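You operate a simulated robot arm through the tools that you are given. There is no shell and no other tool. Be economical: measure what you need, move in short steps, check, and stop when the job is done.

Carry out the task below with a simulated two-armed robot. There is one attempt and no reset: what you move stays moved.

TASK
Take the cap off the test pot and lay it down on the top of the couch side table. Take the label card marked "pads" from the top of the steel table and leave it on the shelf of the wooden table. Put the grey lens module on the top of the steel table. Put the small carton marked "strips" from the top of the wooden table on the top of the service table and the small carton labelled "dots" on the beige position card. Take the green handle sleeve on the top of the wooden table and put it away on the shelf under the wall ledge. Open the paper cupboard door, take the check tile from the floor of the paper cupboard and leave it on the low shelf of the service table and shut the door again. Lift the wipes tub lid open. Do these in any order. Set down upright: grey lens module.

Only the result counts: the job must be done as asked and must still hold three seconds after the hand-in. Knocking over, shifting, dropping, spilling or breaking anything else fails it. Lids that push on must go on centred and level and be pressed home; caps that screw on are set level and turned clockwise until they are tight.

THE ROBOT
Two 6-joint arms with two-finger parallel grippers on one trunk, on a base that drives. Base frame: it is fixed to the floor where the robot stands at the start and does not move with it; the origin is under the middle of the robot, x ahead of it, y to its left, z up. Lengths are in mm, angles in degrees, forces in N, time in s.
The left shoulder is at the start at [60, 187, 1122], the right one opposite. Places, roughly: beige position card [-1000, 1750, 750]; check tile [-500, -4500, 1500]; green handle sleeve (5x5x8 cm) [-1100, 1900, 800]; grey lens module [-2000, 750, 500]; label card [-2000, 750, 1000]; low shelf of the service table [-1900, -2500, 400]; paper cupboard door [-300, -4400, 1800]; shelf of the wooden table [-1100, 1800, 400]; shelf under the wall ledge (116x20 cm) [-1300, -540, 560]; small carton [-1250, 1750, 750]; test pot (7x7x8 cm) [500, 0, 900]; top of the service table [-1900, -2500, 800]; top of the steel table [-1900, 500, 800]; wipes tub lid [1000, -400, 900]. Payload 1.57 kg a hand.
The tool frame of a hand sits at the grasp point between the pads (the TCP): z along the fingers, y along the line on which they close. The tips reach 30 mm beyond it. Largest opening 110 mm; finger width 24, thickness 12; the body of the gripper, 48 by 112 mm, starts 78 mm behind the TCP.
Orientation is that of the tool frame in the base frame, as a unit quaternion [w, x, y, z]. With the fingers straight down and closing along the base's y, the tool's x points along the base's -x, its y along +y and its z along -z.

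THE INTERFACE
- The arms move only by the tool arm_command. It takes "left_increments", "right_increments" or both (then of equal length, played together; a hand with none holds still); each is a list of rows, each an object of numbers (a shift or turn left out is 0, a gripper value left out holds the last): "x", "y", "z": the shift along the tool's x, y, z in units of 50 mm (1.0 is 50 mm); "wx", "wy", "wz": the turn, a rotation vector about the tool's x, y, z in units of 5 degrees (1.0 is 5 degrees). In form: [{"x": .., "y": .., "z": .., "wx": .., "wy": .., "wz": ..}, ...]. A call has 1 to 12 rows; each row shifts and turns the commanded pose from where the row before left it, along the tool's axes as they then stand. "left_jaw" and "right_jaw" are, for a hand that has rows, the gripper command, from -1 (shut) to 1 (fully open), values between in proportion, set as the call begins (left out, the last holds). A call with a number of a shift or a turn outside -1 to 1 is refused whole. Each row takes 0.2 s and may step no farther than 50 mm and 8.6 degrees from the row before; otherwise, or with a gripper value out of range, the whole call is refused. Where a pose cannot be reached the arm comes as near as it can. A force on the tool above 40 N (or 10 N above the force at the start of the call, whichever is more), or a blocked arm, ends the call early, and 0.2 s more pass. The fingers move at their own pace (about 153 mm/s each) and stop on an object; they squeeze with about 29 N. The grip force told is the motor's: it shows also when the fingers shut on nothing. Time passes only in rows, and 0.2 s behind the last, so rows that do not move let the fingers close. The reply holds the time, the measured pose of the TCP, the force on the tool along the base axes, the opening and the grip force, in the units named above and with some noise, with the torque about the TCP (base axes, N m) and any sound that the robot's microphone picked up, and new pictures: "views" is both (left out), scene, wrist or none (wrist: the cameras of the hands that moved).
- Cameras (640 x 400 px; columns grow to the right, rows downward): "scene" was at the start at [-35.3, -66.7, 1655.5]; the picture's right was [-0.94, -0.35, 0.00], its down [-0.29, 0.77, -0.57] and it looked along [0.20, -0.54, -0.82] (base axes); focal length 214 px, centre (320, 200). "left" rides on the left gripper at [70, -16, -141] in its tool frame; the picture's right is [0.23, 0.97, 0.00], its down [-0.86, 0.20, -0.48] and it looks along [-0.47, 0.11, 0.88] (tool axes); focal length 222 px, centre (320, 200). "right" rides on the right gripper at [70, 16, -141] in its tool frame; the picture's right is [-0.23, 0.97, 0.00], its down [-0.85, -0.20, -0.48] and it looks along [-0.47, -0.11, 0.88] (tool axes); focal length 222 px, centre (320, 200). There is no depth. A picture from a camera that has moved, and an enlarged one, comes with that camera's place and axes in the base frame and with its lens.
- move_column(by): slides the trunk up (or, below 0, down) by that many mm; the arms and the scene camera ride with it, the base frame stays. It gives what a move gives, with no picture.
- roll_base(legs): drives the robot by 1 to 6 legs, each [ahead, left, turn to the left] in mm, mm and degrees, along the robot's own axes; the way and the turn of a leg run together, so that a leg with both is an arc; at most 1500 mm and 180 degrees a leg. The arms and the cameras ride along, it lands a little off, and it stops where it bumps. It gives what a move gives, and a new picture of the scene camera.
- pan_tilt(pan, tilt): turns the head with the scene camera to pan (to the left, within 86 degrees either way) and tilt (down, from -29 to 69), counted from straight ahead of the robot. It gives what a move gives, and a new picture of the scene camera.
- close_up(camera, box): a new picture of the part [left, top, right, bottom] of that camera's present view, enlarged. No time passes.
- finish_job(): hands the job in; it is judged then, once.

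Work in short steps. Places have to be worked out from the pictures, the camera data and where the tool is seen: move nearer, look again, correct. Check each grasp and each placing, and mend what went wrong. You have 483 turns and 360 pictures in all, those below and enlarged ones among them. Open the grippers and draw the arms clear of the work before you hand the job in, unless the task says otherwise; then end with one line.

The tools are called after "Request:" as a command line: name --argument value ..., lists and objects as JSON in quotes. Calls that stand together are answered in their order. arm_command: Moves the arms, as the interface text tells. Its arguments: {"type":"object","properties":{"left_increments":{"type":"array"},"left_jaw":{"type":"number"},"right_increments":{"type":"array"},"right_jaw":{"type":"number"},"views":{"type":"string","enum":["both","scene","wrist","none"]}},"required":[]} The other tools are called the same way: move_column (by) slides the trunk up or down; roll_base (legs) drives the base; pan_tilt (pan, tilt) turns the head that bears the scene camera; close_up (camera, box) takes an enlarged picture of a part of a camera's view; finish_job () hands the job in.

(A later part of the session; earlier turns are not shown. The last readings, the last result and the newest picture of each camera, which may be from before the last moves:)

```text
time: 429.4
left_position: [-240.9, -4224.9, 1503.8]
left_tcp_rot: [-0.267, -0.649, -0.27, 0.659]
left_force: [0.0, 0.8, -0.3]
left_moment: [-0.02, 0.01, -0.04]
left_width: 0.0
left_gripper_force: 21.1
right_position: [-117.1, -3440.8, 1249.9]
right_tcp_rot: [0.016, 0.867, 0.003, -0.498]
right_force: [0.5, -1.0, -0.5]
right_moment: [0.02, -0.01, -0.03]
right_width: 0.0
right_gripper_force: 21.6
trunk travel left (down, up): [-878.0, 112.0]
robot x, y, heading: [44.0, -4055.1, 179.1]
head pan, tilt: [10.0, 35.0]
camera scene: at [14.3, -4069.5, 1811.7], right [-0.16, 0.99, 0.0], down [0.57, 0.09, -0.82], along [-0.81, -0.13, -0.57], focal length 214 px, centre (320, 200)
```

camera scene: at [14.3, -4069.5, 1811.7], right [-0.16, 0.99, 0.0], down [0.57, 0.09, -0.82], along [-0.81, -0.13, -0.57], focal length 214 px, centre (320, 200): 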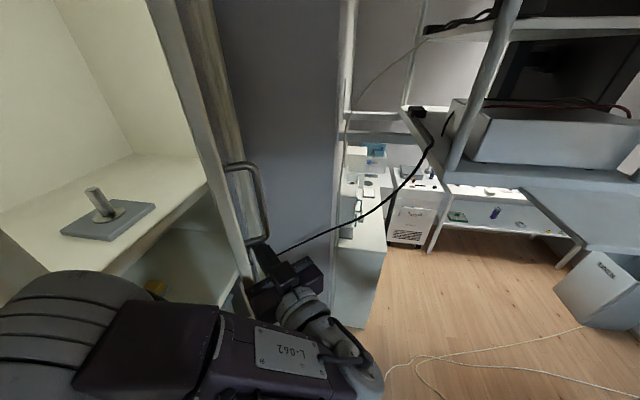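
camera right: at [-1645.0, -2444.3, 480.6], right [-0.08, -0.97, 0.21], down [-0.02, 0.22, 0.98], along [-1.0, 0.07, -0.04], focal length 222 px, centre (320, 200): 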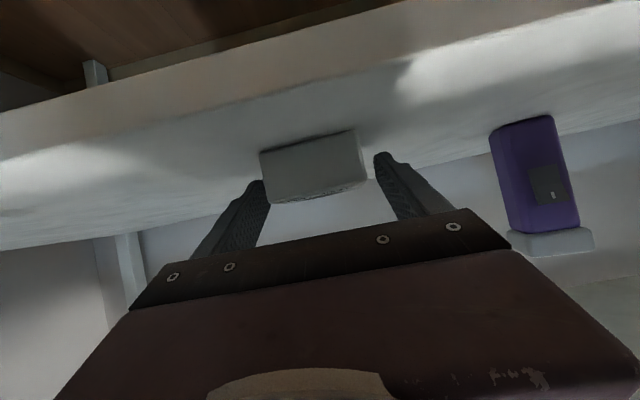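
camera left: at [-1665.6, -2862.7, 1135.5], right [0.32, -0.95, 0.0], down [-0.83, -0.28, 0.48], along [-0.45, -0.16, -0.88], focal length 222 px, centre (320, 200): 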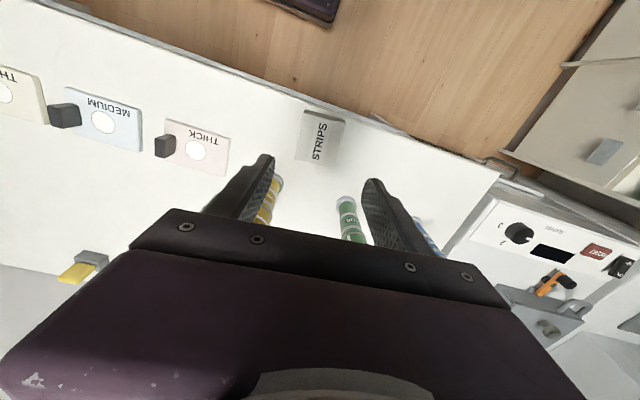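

Door is closing (~28°). Continue pushing.

Request:
arm_command --left_increments '[{"z": 0.06, "y": 0.19}, {"z": 0.06, "y": 0.19}, {"z": 0.06, "y": 0.19}, {"z": 0.07, "y": 0.19}, {"z": 0.08, "y": 0.18}, {"z": 0.09, "y": 0.18}, {"z": 0.1, "y": 0.18}, {"z": 0.1, "y": 0.17}]' --views "scene"

```text
time: 431.2
left_position: [-229.5, -4254.2, 1502.8]
left_tcp_rot: [-0.268, -0.65, -0.27, 0.658]
left_force: [0.1, 0.6, 0.1]
left_moment: [0.0, -0.01, 0.01]
left_width: 0.0
left_gripper_force: 21.1
left hand out of reach, approached as far as the arm can: row 4, 5, 6, 7, 8
right_position: [-118.0, -3441.0, 1248.9]
right_tcp_rot: [0.017, 0.867, 0.004, -0.498]
right_force: [0.6, 0.3, 0.5]
right_moment: [0.03, -0.03, 0.02]
right_width: 0.0
right_gripper_force: 21.5
trunk travel left (down, up): [-878.0, 112.0]
robot x, y, heading: [38.0, -4054.4, 179.1]
head pan, tilt: [10.0, 35.0]
camera scene: at [13.3, -4068.6, 1811.7], right [-0.16, 0.99, 0.0], down [0.57, 0.09, -0.82], along [-0.81, -0.13, -0.57], focal length 214 px, centre (320, 200)
```

scene: 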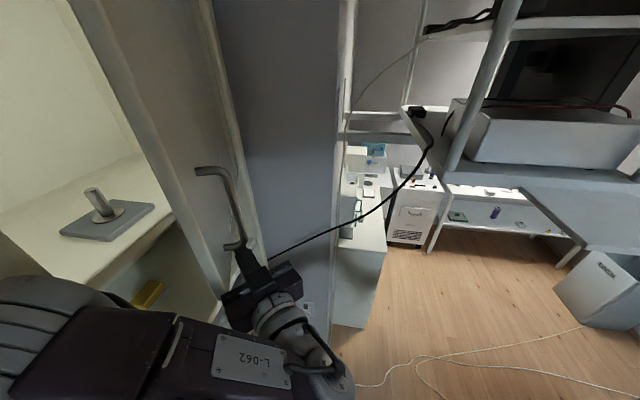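

The arm is at its inner limit. Retreat, face the cupboard (heading −90) and push the door shut with the right fist. First withdraw and tuck the right arm.

Request:
roll_base --legs '[[-30, -240, 0], [-160, 0, 0]]'

Request:
arm_command --right_increments '[{"y": 0.9}, {"y": 0.9}, {"y": 0.9}, {"y": 0.9}, {"y": 0.9}, {"y": 0.9}, {"y": 0.9}]' --views "none"

Request:
roll_base --legs '[[0, 0, 90]]'

```text
time: 434.0
left_position: [-40.5, -4015.1, 1501.4]
left_tcp_rot: [-0.266, -0.651, -0.268, 0.659]
left_force: [0.0, -0.9, -0.5]
left_moment: [0.0, 0.0, 0.01]
left_width: 0.0
left_gripper_force: 20.8
right_position: [73.2, -3202.3, 1248.2]
right_tcp_rot: [0.015, 0.868, 0.0, -0.497]
right_force: [0.3, 1.0, 0.1]
right_moment: [-0.02, 0.0, 0.02]
right_width: 0.0
right_gripper_force: 21.8
trunk travel left (down, up): [-878.0, 112.0]
robot x, y, heading: [232.9, -3816.2, 179.1]
head pan, tilt: [10.0, 35.0]
camera scene: at [201.2, -3830.2, 1811.6], right [-0.16, 0.99, 0.0], down [0.57, 0.09, -0.82], along [-0.81, -0.13, -0.58], focal length 214 px, centre (320, 200)
```

scene: 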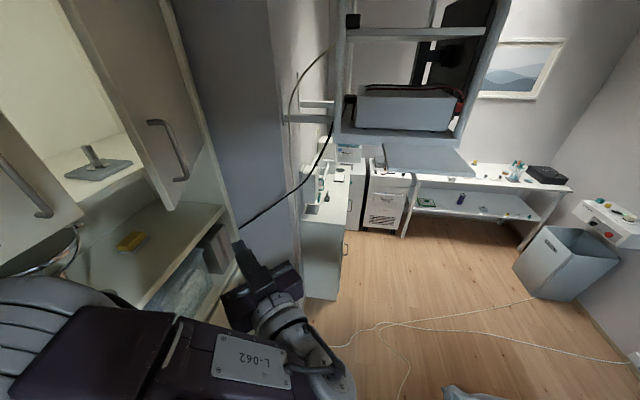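

```text
time: 435.6
left_position: [-34.7, -4017.1, 1502.9]
left_tcp_rot: [-0.267, -0.649, -0.269, 0.659]
left_force: [0.0, 0.5, 0.1]
left_moment: [0.0, 0.0, 0.01]
left_width: 0.1
left_gripper_force: 21.2
right_position: [109.4, -3471.5, 1263.6]
right_tcp_rot: [0.017, 0.867, 0.003, -0.498]
right_force: [0.4, 0.0, -0.3]
right_moment: [0.01, -0.01, -0.03]
right_width: 0.0
right_gripper_force: 21.1
right hand out of reach, approached as far as the arm can: row 6, 7
trunk travel left (down, up): [-878.0, 112.0]
robot x, y, heading: [232.5, -3815.5, 178.6]
head pan, tilt: [10.0, 35.0]
```

```text
time: 439.8
left_position: [426.5, -4090.0, 1502.7]
left_tcp_rot: [0.652, 0.275, 0.648, -0.283]
left_force: [0.2, 0.4, 0.0]
left_moment: [0.01, 0.01, -0.03]
left_width: 0.0
left_gripper_force: 21.4
right_position: [-115.7, -3936.7, 1261.5]
right_tcp_rot: [0.36, 0.617, 0.61, -0.343]
right_force: [0.6, 0.1, -0.3]
right_moment: [-0.03, -0.04, 0.03]
right_width: 0.0
right_gripper_force: 20.8
trunk travel left (down, up): [-878.0, 112.0]
robot x, y, heading: [232.3, -3815.6, -92.1]
head pan, tilt: [10.0, 35.0]
camera scene: at [247.1, -3843.2, 1811.7], right [-0.99, -0.14, 0.0], down [-0.08, 0.57, -0.82], along [0.12, -0.81, -0.57], focal length 214 px, centre (320, 200)
```

scene: 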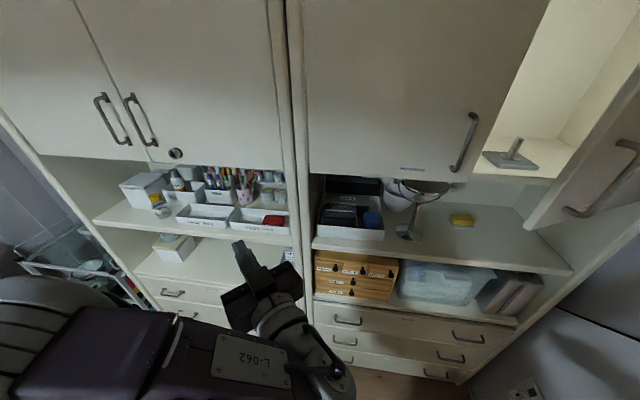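

Back 80, raise 100, and bring the right hand up to z≈1560 in front of the door.

Request:
roll_base --legs '[[-80, 0, 0]]'

Request:
move_column --by 100

Request:
arm_command --right_increments '[{"x": -0.8, "z": 0.39, "y": -0.09}, {"x": -0.8, "z": 0.39, "y": -0.09}, {"x": -0.8, "z": 0.39, "y": -0.09}, {"x": -0.8, "z": 0.39, "y": -0.09}, {"x": -0.8, "z": 0.39, "y": -0.09}, {"x": -0.8, "z": 0.39, "y": -0.09}, {"wy": -1}, {"wy": -1}, {"wy": -1}, {"wy": -1}, {"wy": -1}, {"wy": -1}]' --views "none"

```text
time: 440.9
left_position: [429.5, -4019.1, 1501.2]
left_tcp_rot: [0.651, 0.277, 0.648, -0.28]
left_force: [0.1, -0.7, -0.1]
left_moment: [-0.02, 0.0, 0.06]
left_width: 0.1
left_gripper_force: 21.4
right_position: [-111.6, -3863.8, 1261.0]
right_tcp_rot: [0.359, 0.617, 0.611, -0.341]
right_force: [-0.7, -0.3, -0.2]
right_moment: [0.07, -0.01, -0.04]
right_width: 0.1
right_gripper_force: 21.7
trunk travel left (down, up): [-878.0, 112.0]
robot x, y, heading: [236.7, -3737.1, -91.8]
head pan, tilt: [10.0, 35.0]
camera scene: at [249.5, -3774.3, 1811.5], right [-0.99, -0.14, 0.0], down [-0.08, 0.57, -0.82], along [0.12, -0.81, -0.58], focal length 214 px, centre (320, 200)
```

scene: 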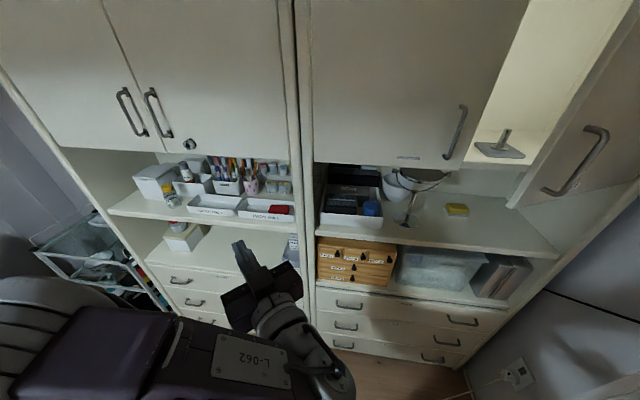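

```text
time: 442.2
left_position: [430.1, -4010.3, 1602.7]
left_tcp_rot: [0.652, 0.276, 0.648, -0.283]
left_force: [-0.2, -0.7, -0.1]
left_moment: [-0.02, 0.01, -0.04]
left_width: 0.2
left_gripper_force: 21.4
right_position: [-112.0, -3857.9, 1362.4]
right_tcp_rot: [0.361, 0.616, 0.611, -0.342]
right_force: [0.1, 1.0, 0.5]
right_moment: [-0.03, -0.01, -0.03]
right_width: 0.0
right_gripper_force: 21.4
trunk travel left (down, up): [-978.0, 12.0]
robot x, y, heading: [236.8, -3737.7, -91.8]
head pan, tilt: [10.0, 35.0]
```

```text
time: 444.8
left_position: [428.8, -4009.7, 1602.8]
left_tcp_rot: [0.652, 0.275, 0.647, -0.283]
left_force: [-0.5, -0.4, -0.5]
left_moment: [0.02, -0.02, 0.0]
left_width: 0.1
left_gripper_force: 21.5
right_position: [-158.0, -4073.5, 1515.8]
right_tcp_rot: [0.507, 0.506, 0.496, -0.49]
right_force: [-0.1, 0.3, 0.6]
right_moment: [-0.02, -0.01, 0.03]
right_width: 0.0
right_gripper_force: 21.1
right hand out of reach, approached as far as the arm can: row 1, 2, 12
trunk travel left (down, up): [-978.0, 12.0]
robot x, y, heading: [235.2, -3739.5, -92.0]
head pan, tilt: [10.0, 35.0]
```

Move the right fist to x≈-265, z≈1545 in front of the door.

Request:
arm_command --right_increments '[{"y": -0.75, "x": -0.2}, {"y": -0.75, "x": -0.2}, {"y": -0.7, "x": -0.2}, {"z": 0.8}, {"z": 0.8}, {"z": 0.8}]' --views "none"

Request:
pan_tilt --pan -40 --tilt 30

```text
time: 446.2
left_position: [428.6, -4012.1, 1602.8]
left_tcp_rot: [0.652, 0.276, 0.647, -0.283]
left_force: [-0.3, -0.3, 0.0]
left_moment: [-0.01, 0.01, 0.02]
left_width: 0.0
left_gripper_force: 22.0
right_position: [-269.0, -4193.7, 1542.5]
right_tcp_rot: [0.506, 0.508, 0.495, -0.49]
right_force: [0.2, -0.5, 0.0]
right_moment: [-0.01, -0.04, 0.03]
right_width: 0.1
right_gripper_force: 21.5
trunk travel left (down, up): [-978.0, 12.0]
robot x, y, heading: [238.6, -3736.7, -92.1]
head pan, tilt: [10.0, 35.0]
```

```text
time: 447.4
left_position: [429.9, -4010.1, 1602.9]
left_tcp_rot: [0.652, 0.274, 0.648, -0.282]
left_force: [1.0, 0.1, -0.4]
left_moment: [0.03, 0.0, -0.01]
left_width: 0.2
left_gripper_force: 21.3
right_position: [-268.5, -4192.8, 1543.1]
right_tcp_rot: [0.506, 0.507, 0.496, -0.491]
right_force: [0.5, 0.3, -0.2]
right_moment: [0.05, 0.0, -0.02]
right_width: 0.2
right_gripper_force: 21.1
trunk travel left (down, up): [-978.0, 12.0]
robot x, y, heading: [239.1, -3735.1, -91.8]
head pan, tilt: [-40.0, 30.0]
camera scene: at [177.3, -3743.5, 1919.5], right [-0.74, 0.67, 0.0], down [0.33, 0.37, -0.87], along [-0.58, -0.64, -0.5], focal length 214 px, centre (320, 200)
```

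scene: 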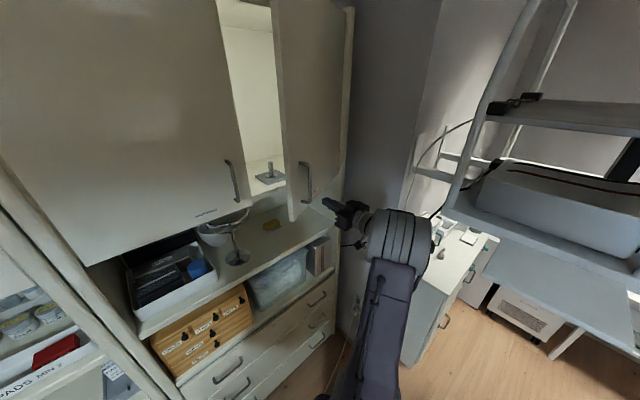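

Hand is facing the outer face. Push gently: advance with the arm in 12 mm rows.

Request:
arm_command --right_increments '[{"z": 0.3}, {"z": 0.3}, {"z": 0.3}, {"z": 0.25}, {"z": 0.25}, {"z": 0.25}, {"z": 0.25}, {"z": 0.25}, {"z": 0.25}, {"z": 0.25}]' --views "scene"

```text
time: 449.6
left_position: [430.2, -4011.5, 1601.0]
left_tcp_rot: [0.652, 0.275, 0.647, -0.283]
left_force: [-0.3, -0.4, 0.1]
left_moment: [0.03, -0.02, 0.02]
left_width: 0.0
left_gripper_force: 21.2
right_position: [-267.2, -4326.5, 1542.1]
right_tcp_rot: [0.507, 0.507, 0.496, -0.49]
right_force: [0.0, -1.0, 1.0]
right_moment: [0.0, -0.02, -0.01]
right_width: 0.0
right_gripper_force: 20.9
trunk travel left (down, up): [-978.0, 12.0]
robot x, y, heading: [237.2, -3738.2, -92.0]
head pan, tilt: [-40.0, 30.0]
camera scene: at [176.9, -3744.4, 1919.5], right [-0.74, 0.67, 0.0], down [0.33, 0.37, -0.87], along [-0.58, -0.64, -0.5], focal length 214 px, centre (320, 200)
```

scene: 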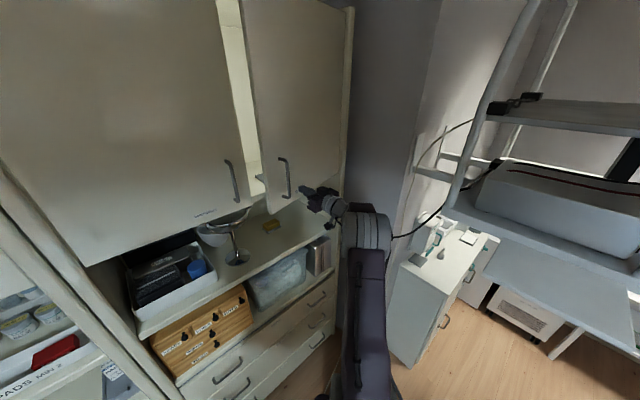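

Door nearly closed. Roll ahead in short legs to press it shut.

Request:
roll_base --legs '[[50, 0, 0]]'

Request:
arm_command --right_increments '[{"z": 0.12}, {"z": 0.12}, {"z": 0.12}, {"z": 0.12}, {"z": 0.12}, {"z": 0.12}]' --views "scene"

```text
time: 450.5
left_position: [428.0, -4045.9, 1605.2]
left_tcp_rot: [0.653, 0.272, 0.646, -0.287]
left_force: [-0.5, 0.4, 0.8]
left_moment: [0.02, 0.02, -0.09]
left_width: 0.2
left_gripper_force: 20.7
right_position: [-270.5, -4360.8, 1548.6]
right_tcp_rot: [0.509, 0.504, 0.494, -0.493]
right_force: [-0.5, 0.6, 0.8]
right_moment: [0.05, 0.03, -0.02]
right_width: 0.1
right_gripper_force: 21.5
trunk travel left (down, up): [-978.0, 12.0]
robot x, y, heading: [233.2, -3791.5, -91.7]
head pan, tilt: [-40.0, 30.0]
camera scene: at [175.0, -3776.1, 1919.5], right [-0.74, 0.67, -0.01], down [0.33, 0.36, -0.87], along [-0.58, -0.65, -0.49], focal length 214 px, centre (320, 200)
```

scene: 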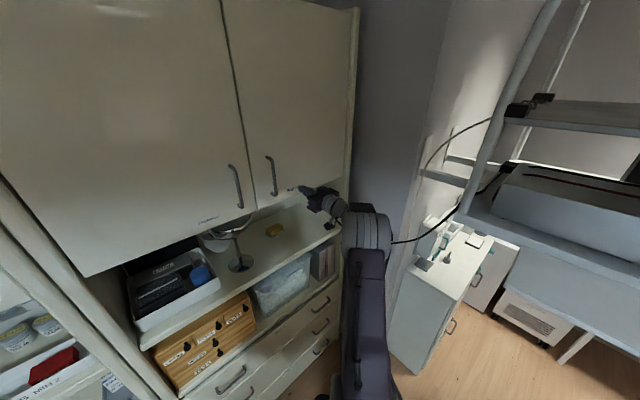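

```text
time: 451.9
left_position: [429.4, -4052.5, 1603.3]
left_tcp_rot: [0.652, 0.275, 0.646, -0.286]
left_force: [-0.5, 0.7, 0.4]
left_moment: [-0.02, -0.02, -0.04]
left_width: 0.1
left_gripper_force: 21.8
right_position: [-269.2, -4403.2, 1544.9]
right_tcp_rot: [0.508, 0.506, 0.496, -0.491]
right_force: [5.8, 19.7, -6.7]
right_moment: [-0.03, -0.02, 0.14]
right_width: 0.4
right_gripper_force: 21.2
trunk travel left (down, up): [-978.0, 12.0]
robot x, y, heading: [235.1, -3784.4, -92.2]
head pan, tilt: [-40.0, 30.0]
camera scene: at [177.3, -3783.6, 1919.4], right [-0.74, 0.67, 0.0], down [0.33, 0.37, -0.87], along [-0.58, -0.65, -0.5], focal length 214 px, centre (320, 200)
```

scene: 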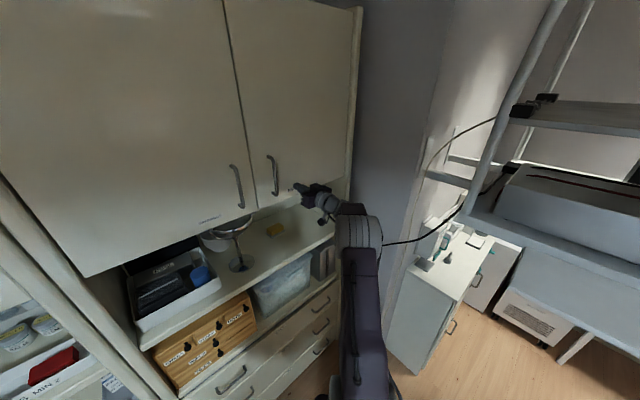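

The door is flush shut (20 N reaction). Retract the right arm, lower, and head back toward the test pot.

Request:
arm_command --right_increments '[{"z": -0.9}, {"z": -0.9}, {"z": -0.9}, {"y": 0.9}, {"y": 0.9}, {"y": 0.9}, {"y": 0.9}, {"y": 0.9}]' --views "none"

Request:
move_column --by -400

Request:
pan_tilt --pan -30 --tilt 0

```text
time: 453.7
left_position: [430.7, -4060.8, 1603.2]
left_tcp_rot: [0.651, 0.275, 0.648, -0.282]
left_force: [0.3, 0.2, -0.4]
left_moment: [-0.01, 0.04, 0.0]
left_width: 0.0
left_gripper_force: 20.7
right_position: [-44.0, -4274.3, 1548.1]
right_tcp_rot: [0.505, 0.507, 0.496, -0.492]
right_force: [0.1, 1.3, 0.5]
right_moment: [0.01, 0.01, -0.02]
right_width: 0.0
right_gripper_force: 21.3
trunk travel left (down, up): [-978.0, 12.0]
robot x, y, heading: [230.7, -3785.5, -91.7]
head pan, tilt: [-40.0, 30.0]
```

```text
time: 457.5
left_position: [428.6, -4059.5, 1202.3]
left_tcp_rot: [0.652, 0.275, 0.648, -0.283]
left_force: [-0.2, -0.1, 0.1]
left_moment: [0.05, -0.02, 0.0]
left_width: 0.3
left_gripper_force: 21.2
right_position: [-44.9, -4275.7, 1147.1]
right_tcp_rot: [0.506, 0.507, 0.496, -0.491]
right_force: [-0.2, -0.8, 0.0]
right_moment: [0.0, 0.0, -0.02]
right_width: 0.0
right_gripper_force: 21.8
trunk travel left (down, up): [-578.0, 412.0]
robot x, y, heading: [234.7, -3785.9, -92.0]
head pan, tilt: [-40.0, 30.0]
```

```text
time: 458.5
left_position: [426.4, -4059.5, 1201.6]
left_tcp_rot: [0.652, 0.275, 0.648, -0.282]
left_force: [-0.9, 0.3, 0.1]
left_moment: [-0.01, 0.0, -0.02]
left_width: 0.0
left_gripper_force: 21.2
right_position: [-46.8, -4274.5, 1147.5]
right_tcp_rot: [0.505, 0.507, 0.496, -0.492]
right_force: [0.1, -0.7, -0.8]
right_moment: [-0.02, -0.02, 0.02]
right_width: 0.2
right_gripper_force: 21.2
trunk travel left (down, up): [-578.0, 412.0]
robot x, y, heading: [234.8, -3787.1, -91.9]
head pan, tilt: [-30.0, 0.0]
camera scene: at [188.0, -3802.0, 1567.8], right [-0.85, 0.53, 0.0], down [0.0, 0.0, -1.0], along [-0.53, -0.85, 0.0], focal length 214 px, centre (320, 200)
```

scene: 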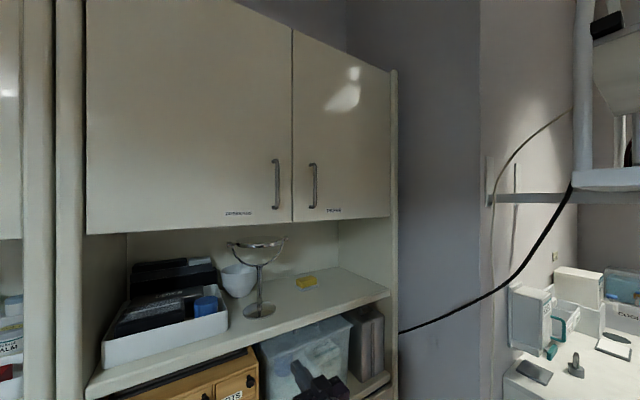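

Door is flush. Lower for travel under the tray, face −x and take the known corridor back.

Request:
move_column --by -200

Request:
roll_base --legs '[[-55, 0, 0], [0, 0, -88]]'

Request:
roll_base --legs '[[520, 0, 0], [400, -265, 0], [0, -880, 0]]'

```text
time: 460.7
left_position: [428.8, -4060.7, 1002.9]
left_tcp_rot: [0.652, 0.275, 0.647, -0.284]
left_force: [-0.5, 0.0, -0.4]
left_moment: [-0.02, -0.02, 0.0]
left_width: 0.1
left_gripper_force: 21.6
right_position: [-45.8, -4275.8, 948.1]
right_tcp_rot: [0.506, 0.508, 0.495, -0.492]
right_force: [-0.5, -0.2, -0.5]
right_moment: [-0.01, 0.0, 0.01]
right_width: 0.0
right_gripper_force: 21.4
trunk travel left (down, up): [-378.0, 612.0]
robot x, y, heading: [234.4, -3786.6, -92.1]
head pan, tilt: [-30.0, 0.0]
```

```text
time: 463.6
left_position: [198.6, -4066.5, 1002.8]
left_tcp_rot: [0.513, 0.484, 0.511, -0.491]
left_force: [0.3, 0.0, 0.8]
left_moment: [-0.01, -0.01, 0.03]
left_width: 0.1
left_gripper_force: 20.5
right_position: [-300.5, -3923.1, 948.8]
right_tcp_rot: [0.305, 0.648, 0.289, -0.636]
right_force: [-0.3, -0.2, -0.4]
right_moment: [0.0, 0.01, 0.0]
right_width: 0.0
right_gripper_force: 20.7
trunk travel left (down, up): [-378.0, 612.0]
robot x, y, heading: [229.0, -3731.9, -132.4]
head pan, tilt: [-30.0, 0.0]
stopped in leg 2: the robot was blocked; the commanded pose is now the measured one
camera scene: at [182.6, -3716.1, 1367.8], right [-0.3, 0.95, 0.0], down [0.0, 0.0, -1.0], along [-0.95, -0.3, 0.0], focal length 214 px, centre (320, 200)
```

scene: 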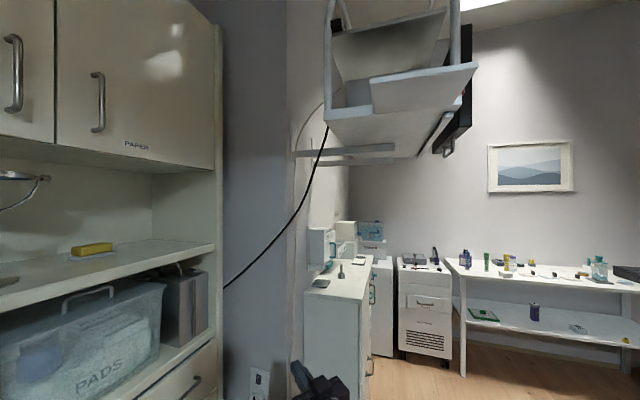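

```text
time: 466.4
left_position: [-130.9, -4425.2, 1002.9]
left_tcp_rot: [0.512, 0.483, 0.511, -0.494]
left_force: [-0.7, -0.4, -0.3]
left_moment: [-0.01, 0.04, 0.02]
left_width: 0.1
left_gripper_force: 21.3
right_position: [-626.3, -4278.6, 947.2]
right_tcp_rot: [0.304, 0.647, 0.289, -0.637]
right_force: [4.7, 2.8, 0.9]
right_moment: [-0.09, 0.06, 0.01]
right_width: 0.1
right_gripper_force: 21.1
trunk travel left (down, up): [-378.0, 612.0]
robot x, y, heading: [-99.0, -4089.7, -132.9]
head pan, tilt: [-30.0, 0.0]
stopped in leg 1: the force on the tool passed its limit at 109 N (the readings are from after the stop); the commanded pose is now the measured one
camera scene: at [-143.7, -4072.9, 1367.9], right [-0.3, 0.96, 0.0], down [0.0, 0.0, -1.0], along [-0.96, -0.3, 0.0], focal length 214 px, centre (320, 200)
```

scene: 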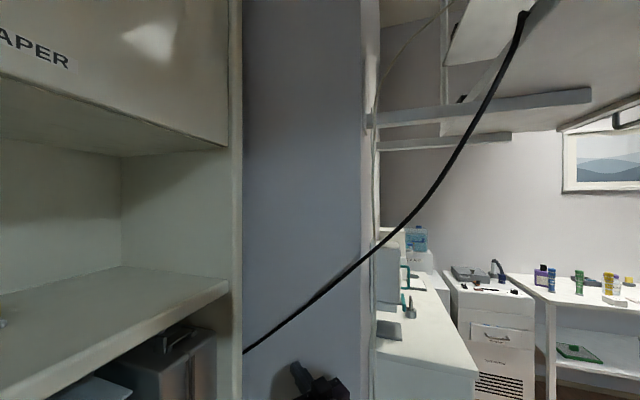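

The turn was blocked and the follow-up leg ran into the wall panel. Reverse along the same line first.

Request:
roll_base --legs '[[-440, 0, 0]]'

Request:
pan_tilt --pan 70 --tilt 45

```text
time: 469.1
left_position: [170.7, -4099.7, 1002.0]
left_tcp_rot: [0.513, 0.483, 0.511, -0.492]
left_force: [0.2, 0.1, -0.5]
left_moment: [0.0, 0.01, 0.0]
left_width: 0.0
left_gripper_force: 21.1
right_position: [-325.9, -3952.6, 946.9]
right_tcp_rot: [0.305, 0.648, 0.29, -0.636]
right_force: [0.6, -0.1, 0.0]
right_moment: [0.0, 0.03, 0.01]
right_width: 0.2
right_gripper_force: 21.4
trunk travel left (down, up): [-378.0, 612.0]
robot x, y, heading: [198.8, -3766.1, -132.8]
head pan, tilt: [-30.0, 0.0]
camera scene: at [156.0, -3747.7, 1367.9], right [-0.3, 0.95, 0.0], down [0.0, 0.0, -1.0], along [-0.95, -0.3, 0.0], focal length 214 px, centre (320, 200)
```

scene: 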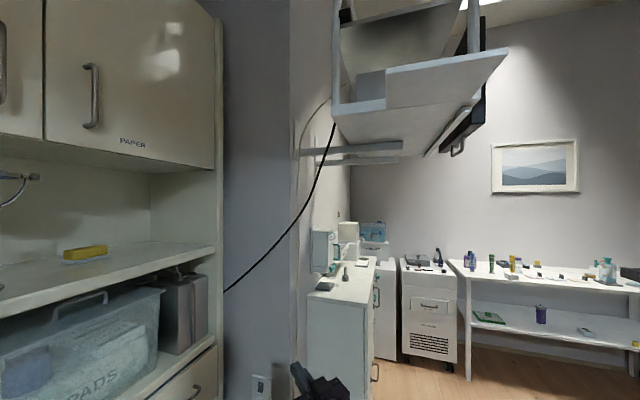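

```text
time: 470.9
left_position: [170.1, -4100.8, 1002.6]
left_tcp_rot: [0.513, 0.484, 0.511, -0.492]
left_force: [-0.5, 0.2, -0.3]
left_moment: [-0.01, 0.01, 0.01]
left_width: 0.0
left_gripper_force: 21.3
right_position: [-327.4, -3954.7, 948.1]
right_tcp_rot: [0.304, 0.648, 0.289, -0.636]
right_force: [-0.1, -1.0, 0.7]
right_moment: [0.02, 0.01, 0.01]
right_width: 0.0
right_gripper_force: 21.3
trunk travel left (down, up): [-378.0, 612.0]
robot x, y, heading: [203.3, -3766.8, -132.8]
head pan, tilt: [70.0, 45.0]
camera scene: at [278.7, -3793.8, 1296.9], right [-0.89, -0.46, 0.0], down [-0.32, 0.63, -0.71], along [0.32, -0.63, -0.71], focal length 214 px, centre (320, 200)
```

scene: 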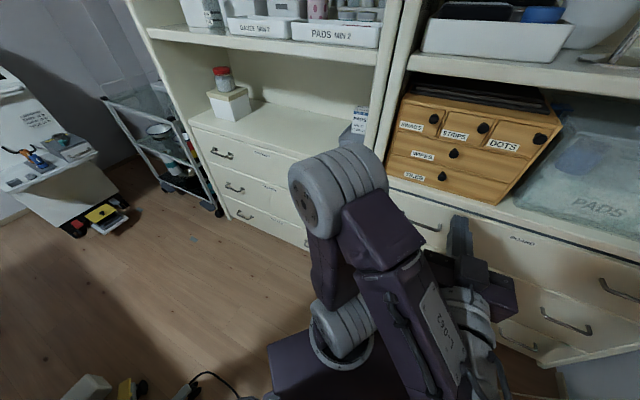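

Retry the turn from here (a bit farther from the couch).

Request:
roll_base --legs '[[0, 0, -47]]'

```text
time: 473.4
left_position: [-65.2, -3970.6, 1002.3]
left_tcp_rot: [-0.273, -0.648, -0.275, 0.656]
left_force: [-0.5, 0.0, 0.6]
left_moment: [0.01, 0.01, -0.01]
left_width: 0.1
left_gripper_force: 21.2
right_position: [-296.3, -3506.9, 947.7]
right_tcp_rot: [0.025, 0.71, 0.007, -0.704]
right_force: [0.3, -0.4, 0.5]
right_moment: [0.0, 0.03, 0.01]
right_width: 0.2
right_gripper_force: 21.4
trunk travel left (down, up): [-378.0, 612.0]
robot x, y, heading: [202.9, -3764.5, -179.6]
head pan, tilt: [70.0, 45.0]
camera scene: at [233.3, -3841.8, 1296.9], right [-0.94, 0.34, 0.0], down [0.24, 0.67, -0.71], along [-0.24, -0.67, -0.71], focal length 214 px, centre (320, 200)
```

scene: 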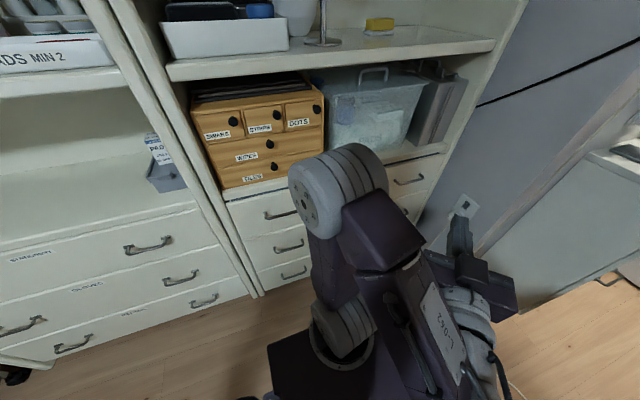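

Turn done. Continue along the corridor.

Request:
roll_base --legs '[[490, 0, 0], [400, -280, 0]]'

Request:
roll_base --legs '[[0, -850, 0]]'

```text
time: 478.8
left_position: [-955.9, -3693.2, 1001.7]
left_tcp_rot: [-0.274, -0.648, -0.276, 0.655]
left_force: [0.3, 0.4, 1.4]
left_moment: [0.02, 0.0, -0.01]
left_width: 0.0
left_gripper_force: 21.6
right_position: [-1185.3, -3230.3, 946.7]
right_tcp_rot: [0.026, 0.71, 0.006, -0.704]
right_force: [-0.2, 0.2, -0.5]
right_moment: [0.01, -0.01, 0.02]
right_width: 0.0
right_gripper_force: 21.3
trunk travel left (down, up): [-378.0, 612.0]
robot x, y, heading: [-689.3, -3488.4, -180.3]
head pan, tilt: [70.0, 45.0]
camera scene: at [-656.6, -3564.6, 1296.9], right [-0.94, 0.34, 0.0], down [0.24, 0.67, -0.71], along [-0.24, -0.67, -0.71], focal length 214 px, centre (320, 200)
```

scene: 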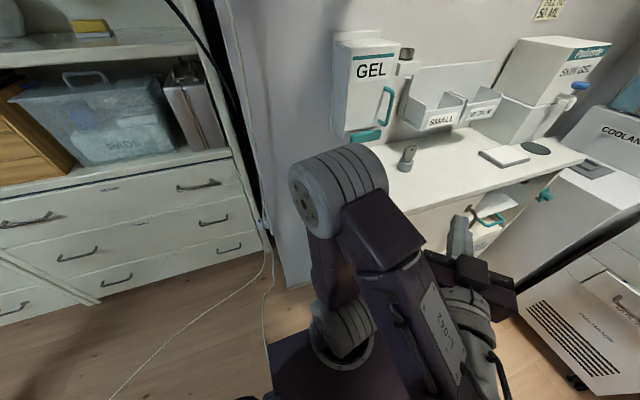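

```text
time: 483.3
left_position: [-957.3, -2845.5, 1003.8]
left_tcp_rot: [-0.274, -0.648, -0.276, 0.655]
left_force: [1.2, -0.3, 0.7]
left_moment: [0.05, 0.0, 0.02]
left_width: 0.0
left_gripper_force: 21.9
right_position: [-1189.3, -2383.1, 946.6]
right_tcp_rot: [0.025, 0.709, 0.007, -0.704]
right_force: [0.0, 0.3, -0.1]
right_moment: [0.02, 0.0, 0.04]
right_width: 0.0
right_gripper_force: 21.2
trunk travel left (down, up): [-378.0, 612.0]
robot x, y, heading: [-693.3, -2642.0, -179.7]
head pan, tilt: [70.0, 45.0]
camera scene: at [-659.9, -2716.4, 1296.9], right [-0.94, 0.34, 0.0], down [0.24, 0.67, -0.71], along [-0.24, -0.67, -0.71], focal length 214 px, centre (320, 200)
```

scene: 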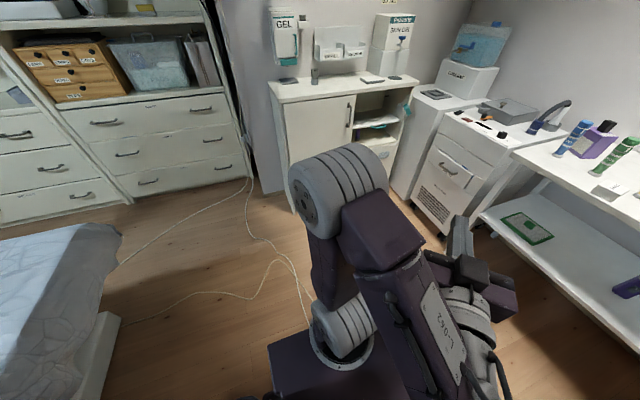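

Restore both hands to vertical here.

Request:
arm_command --right_increments '[{"wy": 1, "z": -0.2}, {"wy": 1, "z": -0.2}, {"wy": 1, "z": -0.2, "x": 0.05}, {"wy": 1, "z": -0.2, "x": 0.05}, {"wy": 1, "z": -0.2, "x": 0.05}, {"wy": 1, "z": -0.2, "x": 0.08}, {"wy": 1, "z": -0.15, "x": 0.1}, {"wy": 1, "z": -0.15, "x": 0.1}, {"wy": 1, "z": -0.1, "x": 0.1}, {"wy": 1, "z": -0.1, "x": 0.1}, {"wy": 1, "x": 0.15}, {"wy": 1, "x": 0.15}]' --left_increments '[{"wx": 1}, {"wx": 1}, {"wx": 1}, {"wx": 1}, {"wx": 1}, {"wx": 1}, {"wx": 1}, {"wx": 1}, {"wx": 1}, {"wy": 1}, {"wy": 1}, {"wy": 1}]' --views "none"

Request:
arm_command --right_increments '[{"wy": 1}, {"wy": 1}, {"wy": 1}, {"wy": 1}, {"wy": 1}, {"wy": 1}, {}, {}, {}, {}, {}, {}]' --left_increments '[{"wy": 1}, {"wy": 1}, {"wy": 1}, {"wy": 1}, {"wy": 1}, {"wy": 1}, {"wy": 1}, {"wy": 1}, {"wy": 1}, {"wy": 1}, {"wy": 1}, {"wy": 1}]' --views "none"

```text
time: 485.9
left_position: [-934.5, -2655.3, 992.2]
left_tcp_rot: [0.005, 0.79, 0.005, -0.614]
left_force: [-1.1, 0.8, -0.8]
left_moment: [0.03, 0.0, -0.03]
left_width: 0.0
left_gripper_force: 21.5
left hand out of reach, approached as far as the arm can: row 1, 2, 3, 4, 5, 6, 7, 8, 9, 10, 11, 12
right_position: [-1086.8, -2375.8, 938.3]
right_tcp_rot: [0.019, 0.967, 0.018, -0.254]
right_force: [-0.1, -0.5, 1.0]
right_moment: [-0.03, -0.03, 0.01]
right_width: 0.0
right_gripper_force: 21.0
right hand out of reach, approached as far as the arm can: row 6
trunk travel left (down, up): [-378.0, 612.0]
robot x, y, heading: [-688.1, -2640.7, -179.9]
head pan, tilt: [70.0, 45.0]
```

```text
time: 488.5
left_position: [-932.9, -2635.4, 987.8]
left_tcp_rot: [0.001, 0.991, 0.006, -0.136]
left_force: [0.5, 0.1, 0.0]
left_moment: [0.0, 0.0, 0.0]
left_width: 0.0
left_gripper_force: 21.3
left hand out of reach, approached as far as the arm can: row 1, 2, 3, 5
right_position: [-1086.8, -2376.7, 937.9]
right_tcp_rot: [0.013, 1.0, 0.023, 0.004]
right_force: [-0.7, 0.3, 0.7]
right_moment: [0.01, -0.03, 0.01]
right_width: 0.2
right_gripper_force: 21.3
trunk travel left (down, up): [-378.0, 612.0]
robot x, y, heading: [-690.9, -2644.1, -179.6]
head pan, tilt: [70.0, 45.0]
```

Request:
arm_command --left_increments '[{"wy": 1}, {"wy": 1}, {"wy": 1}, {"y": 0.9}, {"y": 0.9}]' --right_increments '[{"x": 0.8}, {"y": 0.7}, {}, {}, {}]' --views "none"

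Request:
move_column --by 330

Request:
roll_base --legs '[[0, -420, 0], [-650, 0, 0]]'

```text
time: 489.7
left_position: [-929.7, -2724.3, 989.5]
left_tcp_rot: [0.001, 1.0, 0.006, -0.006]
left_force: [-0.1, 0.2, -0.5]
left_moment: [0.0, -0.01, 0.04]
left_width: 0.2
left_gripper_force: 21.5
right_position: [-1045.5, -2408.1, 938.3]
right_tcp_rot: [0.013, 1.0, 0.023, 0.004]
right_force: [-0.1, -0.2, -0.1]
right_moment: [0.0, 0.0, -0.01]
right_width: 0.0
right_gripper_force: 21.8
trunk travel left (down, up): [-378.0, 612.0]
robot x, y, heading: [-693.9, -2644.8, -179.8]
head pan, tilt: [70.0, 45.0]
```

```text
time: 492.9
left_position: [-929.5, -2724.8, 1319.4]
left_tcp_rot: [0.001, 1.0, 0.007, -0.006]
left_force: [-0.2, -0.1, -0.3]
left_moment: [-0.01, 0.0, -0.02]
left_width: 0.0
left_gripper_force: 21.3
right_position: [-1044.5, -2409.8, 1269.1]
right_tcp_rot: [0.013, 1.0, 0.023, 0.004]
right_force: [-0.5, 0.4, 0.5]
right_moment: [0.01, -0.02, 0.0]
right_width: 0.1
right_gripper_force: 20.7
trunk travel left (down, up): [-708.0, 282.0]
robot x, y, heading: [-692.8, -2639.1, -179.8]
head pan, tilt: [70.0, 45.0]
```

```text
time: 498.7
left_position: [-287.4, -2301.6, 1318.3]
left_tcp_rot: [0.001, 1.0, 0.008, -0.005]
left_force: [0.2, 0.7, 0.0]
left_moment: [-0.02, 0.01, 0.01]
left_width: 0.0
left_gripper_force: 22.1
right_position: [-402.4, -1985.7, 1269.7]
right_tcp_rot: [0.013, 1.0, 0.023, 0.003]
right_force: [-0.5, 0.2, 0.3]
right_moment: [0.01, 0.0, 0.0]
right_width: 0.1
right_gripper_force: 21.9
trunk travel left (down, up): [-708.0, 282.0]
robot x, y, heading: [-53.2, -2218.0, -179.7]
head pan, tilt: [70.0, 45.0]
camera scene: at [-17.7, -2292.4, 1626.9], right [-0.94, 0.33, 0.0], down [0.24, 0.67, -0.71], along [-0.24, -0.67, -0.71], focal length 214 px, centre (320, 200)
```

scene: 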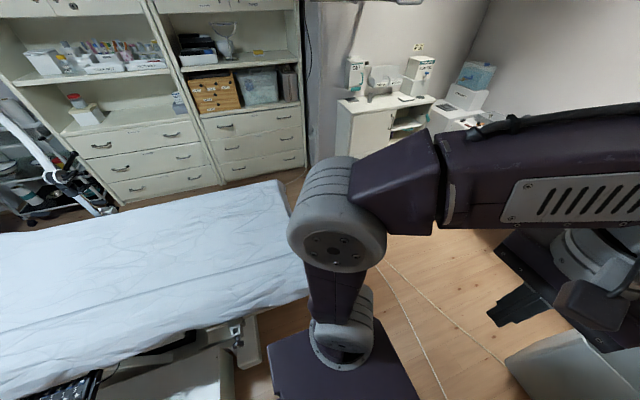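

Turn right to face +y and look at the tables.

Request:
roll_base --legs '[[0, 0, -90]]'

Request:
pan_tilt --pan -30 --tilt 20

```text
time: 502.9
left_position: [-136.0, -1979.7, 1320.0]
left_tcp_rot: [-0.003, 0.715, -0.699, -0.005]
left_force: [0.1, 0.8, 0.0]
left_moment: [-0.01, 0.02, -0.01]
left_width: 0.0
left_gripper_force: 22.2
right_position: [179.7, -1862.4, 1270.6]
right_tcp_rot: [0.012, 0.726, -0.687, -0.006]
right_force: [-0.5, -0.3, -0.3]
right_moment: [-0.01, -0.03, 0.0]
right_width: 0.1
right_gripper_force: 21.2
trunk travel left (down, up): [-708.0, 282.0]
robot x, y, heading: [-48.7, -2211.9, 90.8]
head pan, tilt: [70.0, 45.0]
camera scene: at [-125.7, -2249.6, 1626.9], right [0.33, 0.94, 0.0], down [0.67, -0.23, -0.71], along [-0.67, 0.23, -0.71], focal length 214 px, centre (320, 200)
```

scene: 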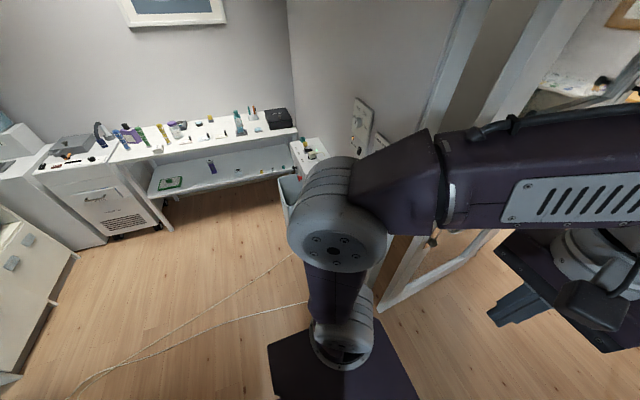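

```text
time: 504.7
left_position: [-135.9, -1980.4, 1318.7]
left_tcp_rot: [-0.004, 0.716, -0.698, -0.005]
left_force: [-0.5, 1.4, 0.1]
left_moment: [-0.01, -0.01, 0.0]
left_width: 0.0
left_gripper_force: 21.7
right_position: [179.9, -1862.9, 1270.0]
right_tcp_rot: [0.012, 0.726, -0.687, -0.007]
right_force: [0.0, 0.2, -0.6]
right_moment: [0.01, 0.02, -0.03]
right_width: 0.0
right_gripper_force: 21.0
trunk travel left (down, up): [-708.0, 282.0]
robot x, y, heading: [-51.9, -2221.3, 90.9]
head pan, tilt: [-30.0, 20.0]
camera scene: at [-3.5, -2194.9, 1665.5], right [0.87, -0.49, 0.0], down [-0.17, -0.3, -0.94], along [0.46, 0.82, -0.34], focal length 214 px, centre (320, 200)
```

scene: 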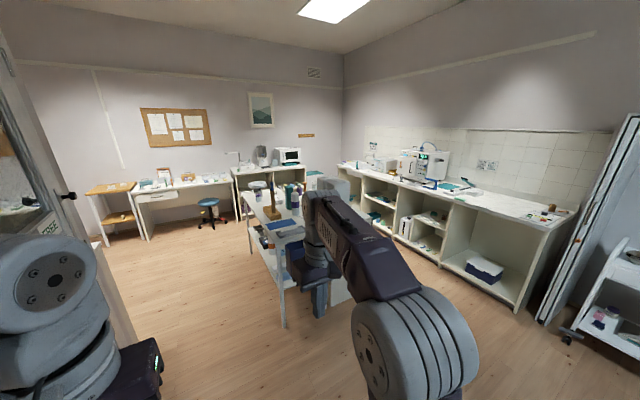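

A passage exists between the tables and the wall counter. Go there for the wipes tub: ahead 500, then right 1500.

Request:
roll_base --legs '[[500, 0, 0], [0, -1480, 0]]'

Request:
pan_tilt --pan 20 --tilt 30

```text
time: 514.6
left_position: [1335.2, -1446.6, 1319.9]
left_tcp_rot: [-0.003, 0.72, -0.694, -0.006]
left_force: [0.1, -0.5, -0.4]
left_moment: [0.0, 0.03, 0.0]
left_width: 0.2
left_gripper_force: 21.1
right_position: [1648.4, -1324.4, 1270.2]
right_tcp_rot: [0.012, 0.731, -0.682, -0.006]
right_force: [0.7, 0.5, -0.4]
right_moment: [0.02, -0.01, -0.02]
right_width: 0.0
right_gripper_force: 21.2
trunk travel left (down, up): [-708.0, 282.0]
robot x, y, heading: [1425.6, -1684.3, 91.9]
head pan, tilt: [-30.0, 20.0]
camera scene: at [1469.8, -1659.8, 1665.6], right [0.88, -0.47, 0.0], down [-0.16, -0.3, -0.94], along [0.45, 0.83, -0.34], focal length 214 px, centre (320, 200)
```

scene: 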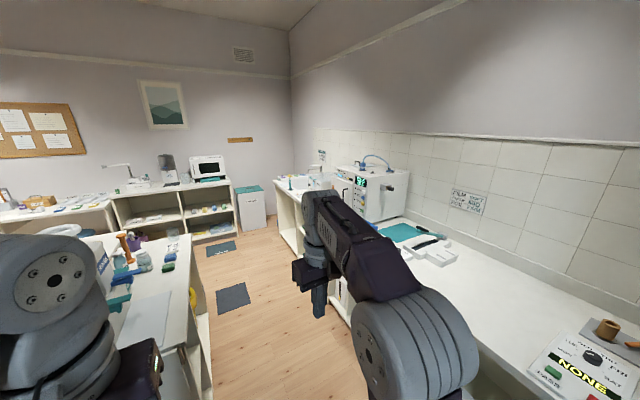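

```text
time: 515.8
left_position: [1336.6, -1446.5, 1319.3]
left_tcp_rot: [-0.003, 0.721, -0.693, -0.005]
left_force: [-0.1, -0.1, 0.0]
left_moment: [0.02, -0.03, 0.02]
left_width: 0.2
left_gripper_force: 21.3
right_position: [1648.7, -1324.8, 1269.8]
right_tcp_rot: [0.013, 0.731, -0.682, -0.006]
right_force: [-0.6, 0.4, 0.1]
right_moment: [0.01, 0.0, 0.01]
right_width: 0.3
right_gripper_force: 21.7
trunk travel left (down, up): [-708.0, 282.0]
robot x, y, heading: [1422.4, -1682.7, 91.7]
head pan, tilt: [20.0, 30.0]
camera scene: at [1392.7, -1657.7, 1649.5], right [0.93, 0.37, 0.0], down [0.18, -0.46, -0.87], along [-0.32, 0.8, -0.5], focal length 214 px, centre (320, 200)
```

scene: 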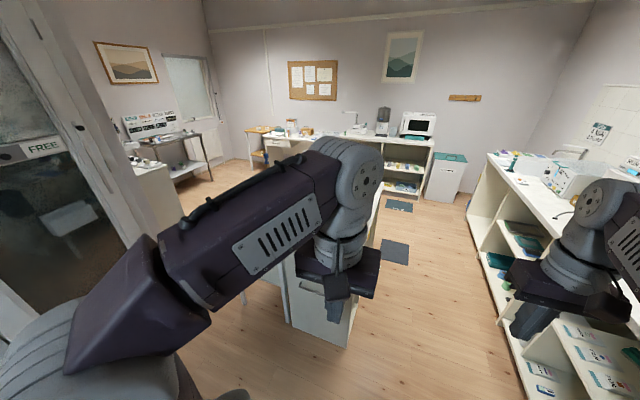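

Gap between the table block (x≲1280) and the counter (x≳2050) is ~770 mm. Go to (1650, -240) and turn to face −x.

Request:
roll_base --legs '[[0, -215, 0], [1440, 0, 0]]'

Request:
roll_base --legs '[[0, 0, 88]]'

Request:
pan_tilt --pan 5 --tilt 45

```text
time: 524.2
left_position: [1509.2, 11.6, 1320.5]
left_tcp_rot: [-0.003, 0.72, -0.694, -0.004]
left_force: [-0.6, 0.2, 1.1]
left_moment: [0.03, 0.01, -0.03]
left_width: 0.0
left_gripper_force: 21.1
right_position: [1822.4, 132.6, 1269.2]
right_tcp_rot: [0.011, 0.73, -0.683, -0.007]
right_force: [-0.7, -0.3, -0.6]
right_moment: [0.01, -0.01, 0.02]
right_width: 0.1
right_gripper_force: 20.5
trunk travel left (down, up): [-708.0, 282.0]
robot x, y, heading: [1599.4, -226.2, 91.4]
head pan, tilt: [20.0, 30.0]
camera scene: at [1566.3, -199.7, 1649.5], right [0.93, 0.37, 0.0], down [0.18, -0.46, -0.87], along [-0.32, 0.81, -0.5], focal length 214 px, centre (320, 200)
```

scene: 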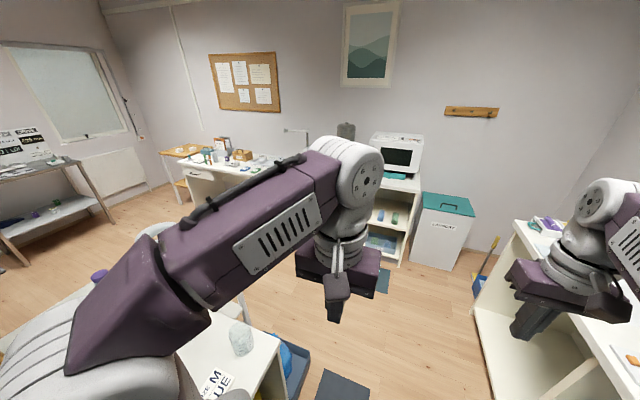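

```text
time: 528.4
left_position: [1359.3, -305.9, 1319.1]
left_tcp_rot: [0.0, 1.0, 0.003, -0.006]
left_force: [-0.3, -0.1, 0.3]
left_moment: [0.0, -0.01, -0.01]
left_width: 0.1
left_gripper_force: 21.7
right_position: [1247.6, 10.3, 1270.1]
right_tcp_rot: [0.013, 1.0, 0.02, 0.004]
right_force: [0.3, -0.1, 0.1]
right_moment: [-0.01, 0.0, 0.0]
right_width: 0.0
right_gripper_force: 21.2
trunk travel left (down, up): [-708.0, 282.0]
robot x, y, heading: [1599.6, -226.9, 180.0]
head pan, tilt: [20.0, 30.0]
camera scene: at [1572.8, -254.4, 1649.5], right [-0.34, 0.94, 0.0], down [0.47, 0.17, -0.87], along [-0.81, -0.3, -0.5], focal length 214 px, centre (320, 200)
```

scene: 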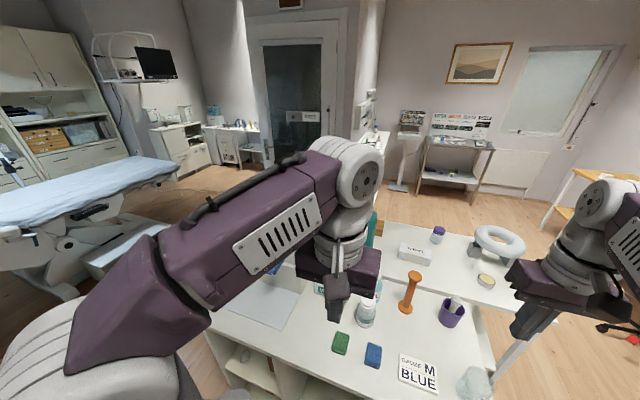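

```text
time: 529.2
left_position: [1359.5, -305.9, 1320.2]
left_tcp_rot: [0.001, 1.0, 0.004, -0.006]
left_force: [-0.2, 0.9, 0.4]
left_moment: [0.01, -0.03, -0.01]
left_width: 0.0
left_gripper_force: 21.4
right_position: [1246.6, 11.0, 1269.4]
right_tcp_rot: [0.013, 1.0, 0.02, 0.003]
right_force: [0.3, 0.3, 0.2]
right_moment: [0.02, 0.01, 0.02]
right_width: 0.1
right_gripper_force: 21.5
trunk travel left (down, up): [-708.0, 282.0]
robot x, y, heading: [1596.7, -226.5, 179.9]
head pan, tilt: [5.0, 45.0]
camera scene: at [1576.8, -230.8, 1626.9], right [-0.09, 1.0, 0.0], down [0.7, 0.06, -0.71], along [-0.7, -0.06, -0.71], focal length 214 px, centre (320, 200)
```

scene: 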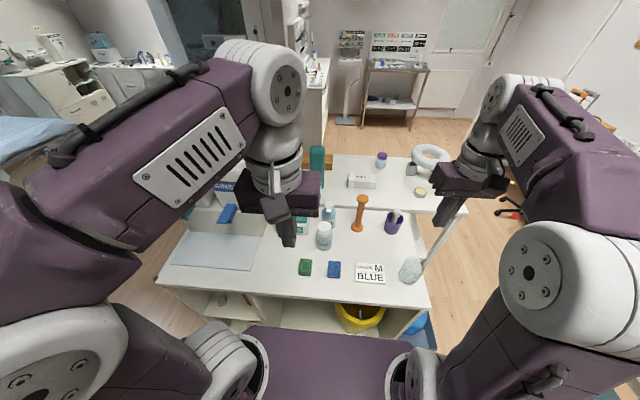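

The rear table is before me. Look toward the tub (left, y≈-430).

Request:
arm_command --left_increments '[{"y": -0.9}, {"y": -0.9}, {"y": -0.9}]' --views "none"

Request:
pan_tilt --pan 35 --tilt 40

```text
time: 530.0
left_position: [1357.1, -170.5, 1317.8]
left_tcp_rot: [0.002, 1.0, 0.003, -0.006]
left_force: [0.1, 0.4, 0.7]
left_moment: [-0.03, -0.06, -0.01]
left_width: 0.0
left_gripper_force: 21.2
right_position: [1245.6, 11.9, 1269.3]
right_tcp_rot: [0.014, 1.0, 0.02, 0.003]
right_force: [0.0, -1.0, -0.3]
right_moment: [-0.05, 0.0, 0.0]
right_width: 0.2
right_gripper_force: 21.1
trunk travel left (down, up): [-708.0, 282.0]
robot x, y, heading: [1601.2, -223.9, 180.3]
head pan, tilt: [5.0, 45.0]
```

```text
time: 530.9
left_position: [1357.6, -171.5, 1318.7]
left_tcp_rot: [0.001, 1.0, 0.004, -0.007]
left_force: [-0.8, 0.2, 0.2]
left_moment: [0.01, 0.0, 0.02]
left_width: 0.0
left_gripper_force: 20.9
right_position: [1246.5, 10.7, 1269.2]
right_tcp_rot: [0.014, 1.0, 0.02, 0.004]
right_force: [-0.3, 0.1, -0.2]
right_moment: [0.01, 0.0, -0.02]
right_width: 0.0
right_gripper_force: 21.6
trunk travel left (down, up): [-708.0, 282.0]
robot x, y, heading: [1604.2, -226.3, 180.0]
head pan, tilt: [35.0, 40.0]
camera scene: at [1588.1, -272.3, 1634.1], right [-0.57, 0.82, 0.0], down [0.53, 0.37, -0.77], along [-0.63, -0.44, -0.64], focal length 214 px, centre (320, 200)
```

scene: 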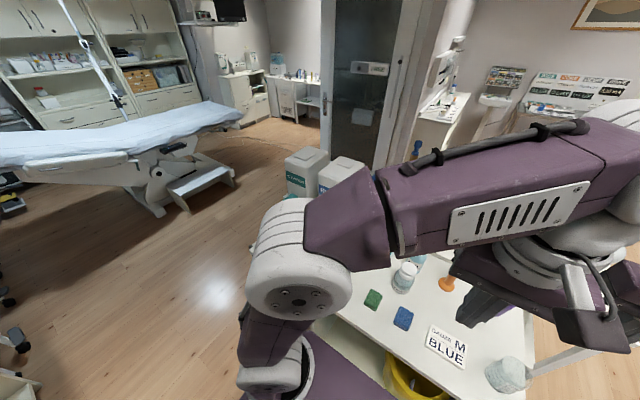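

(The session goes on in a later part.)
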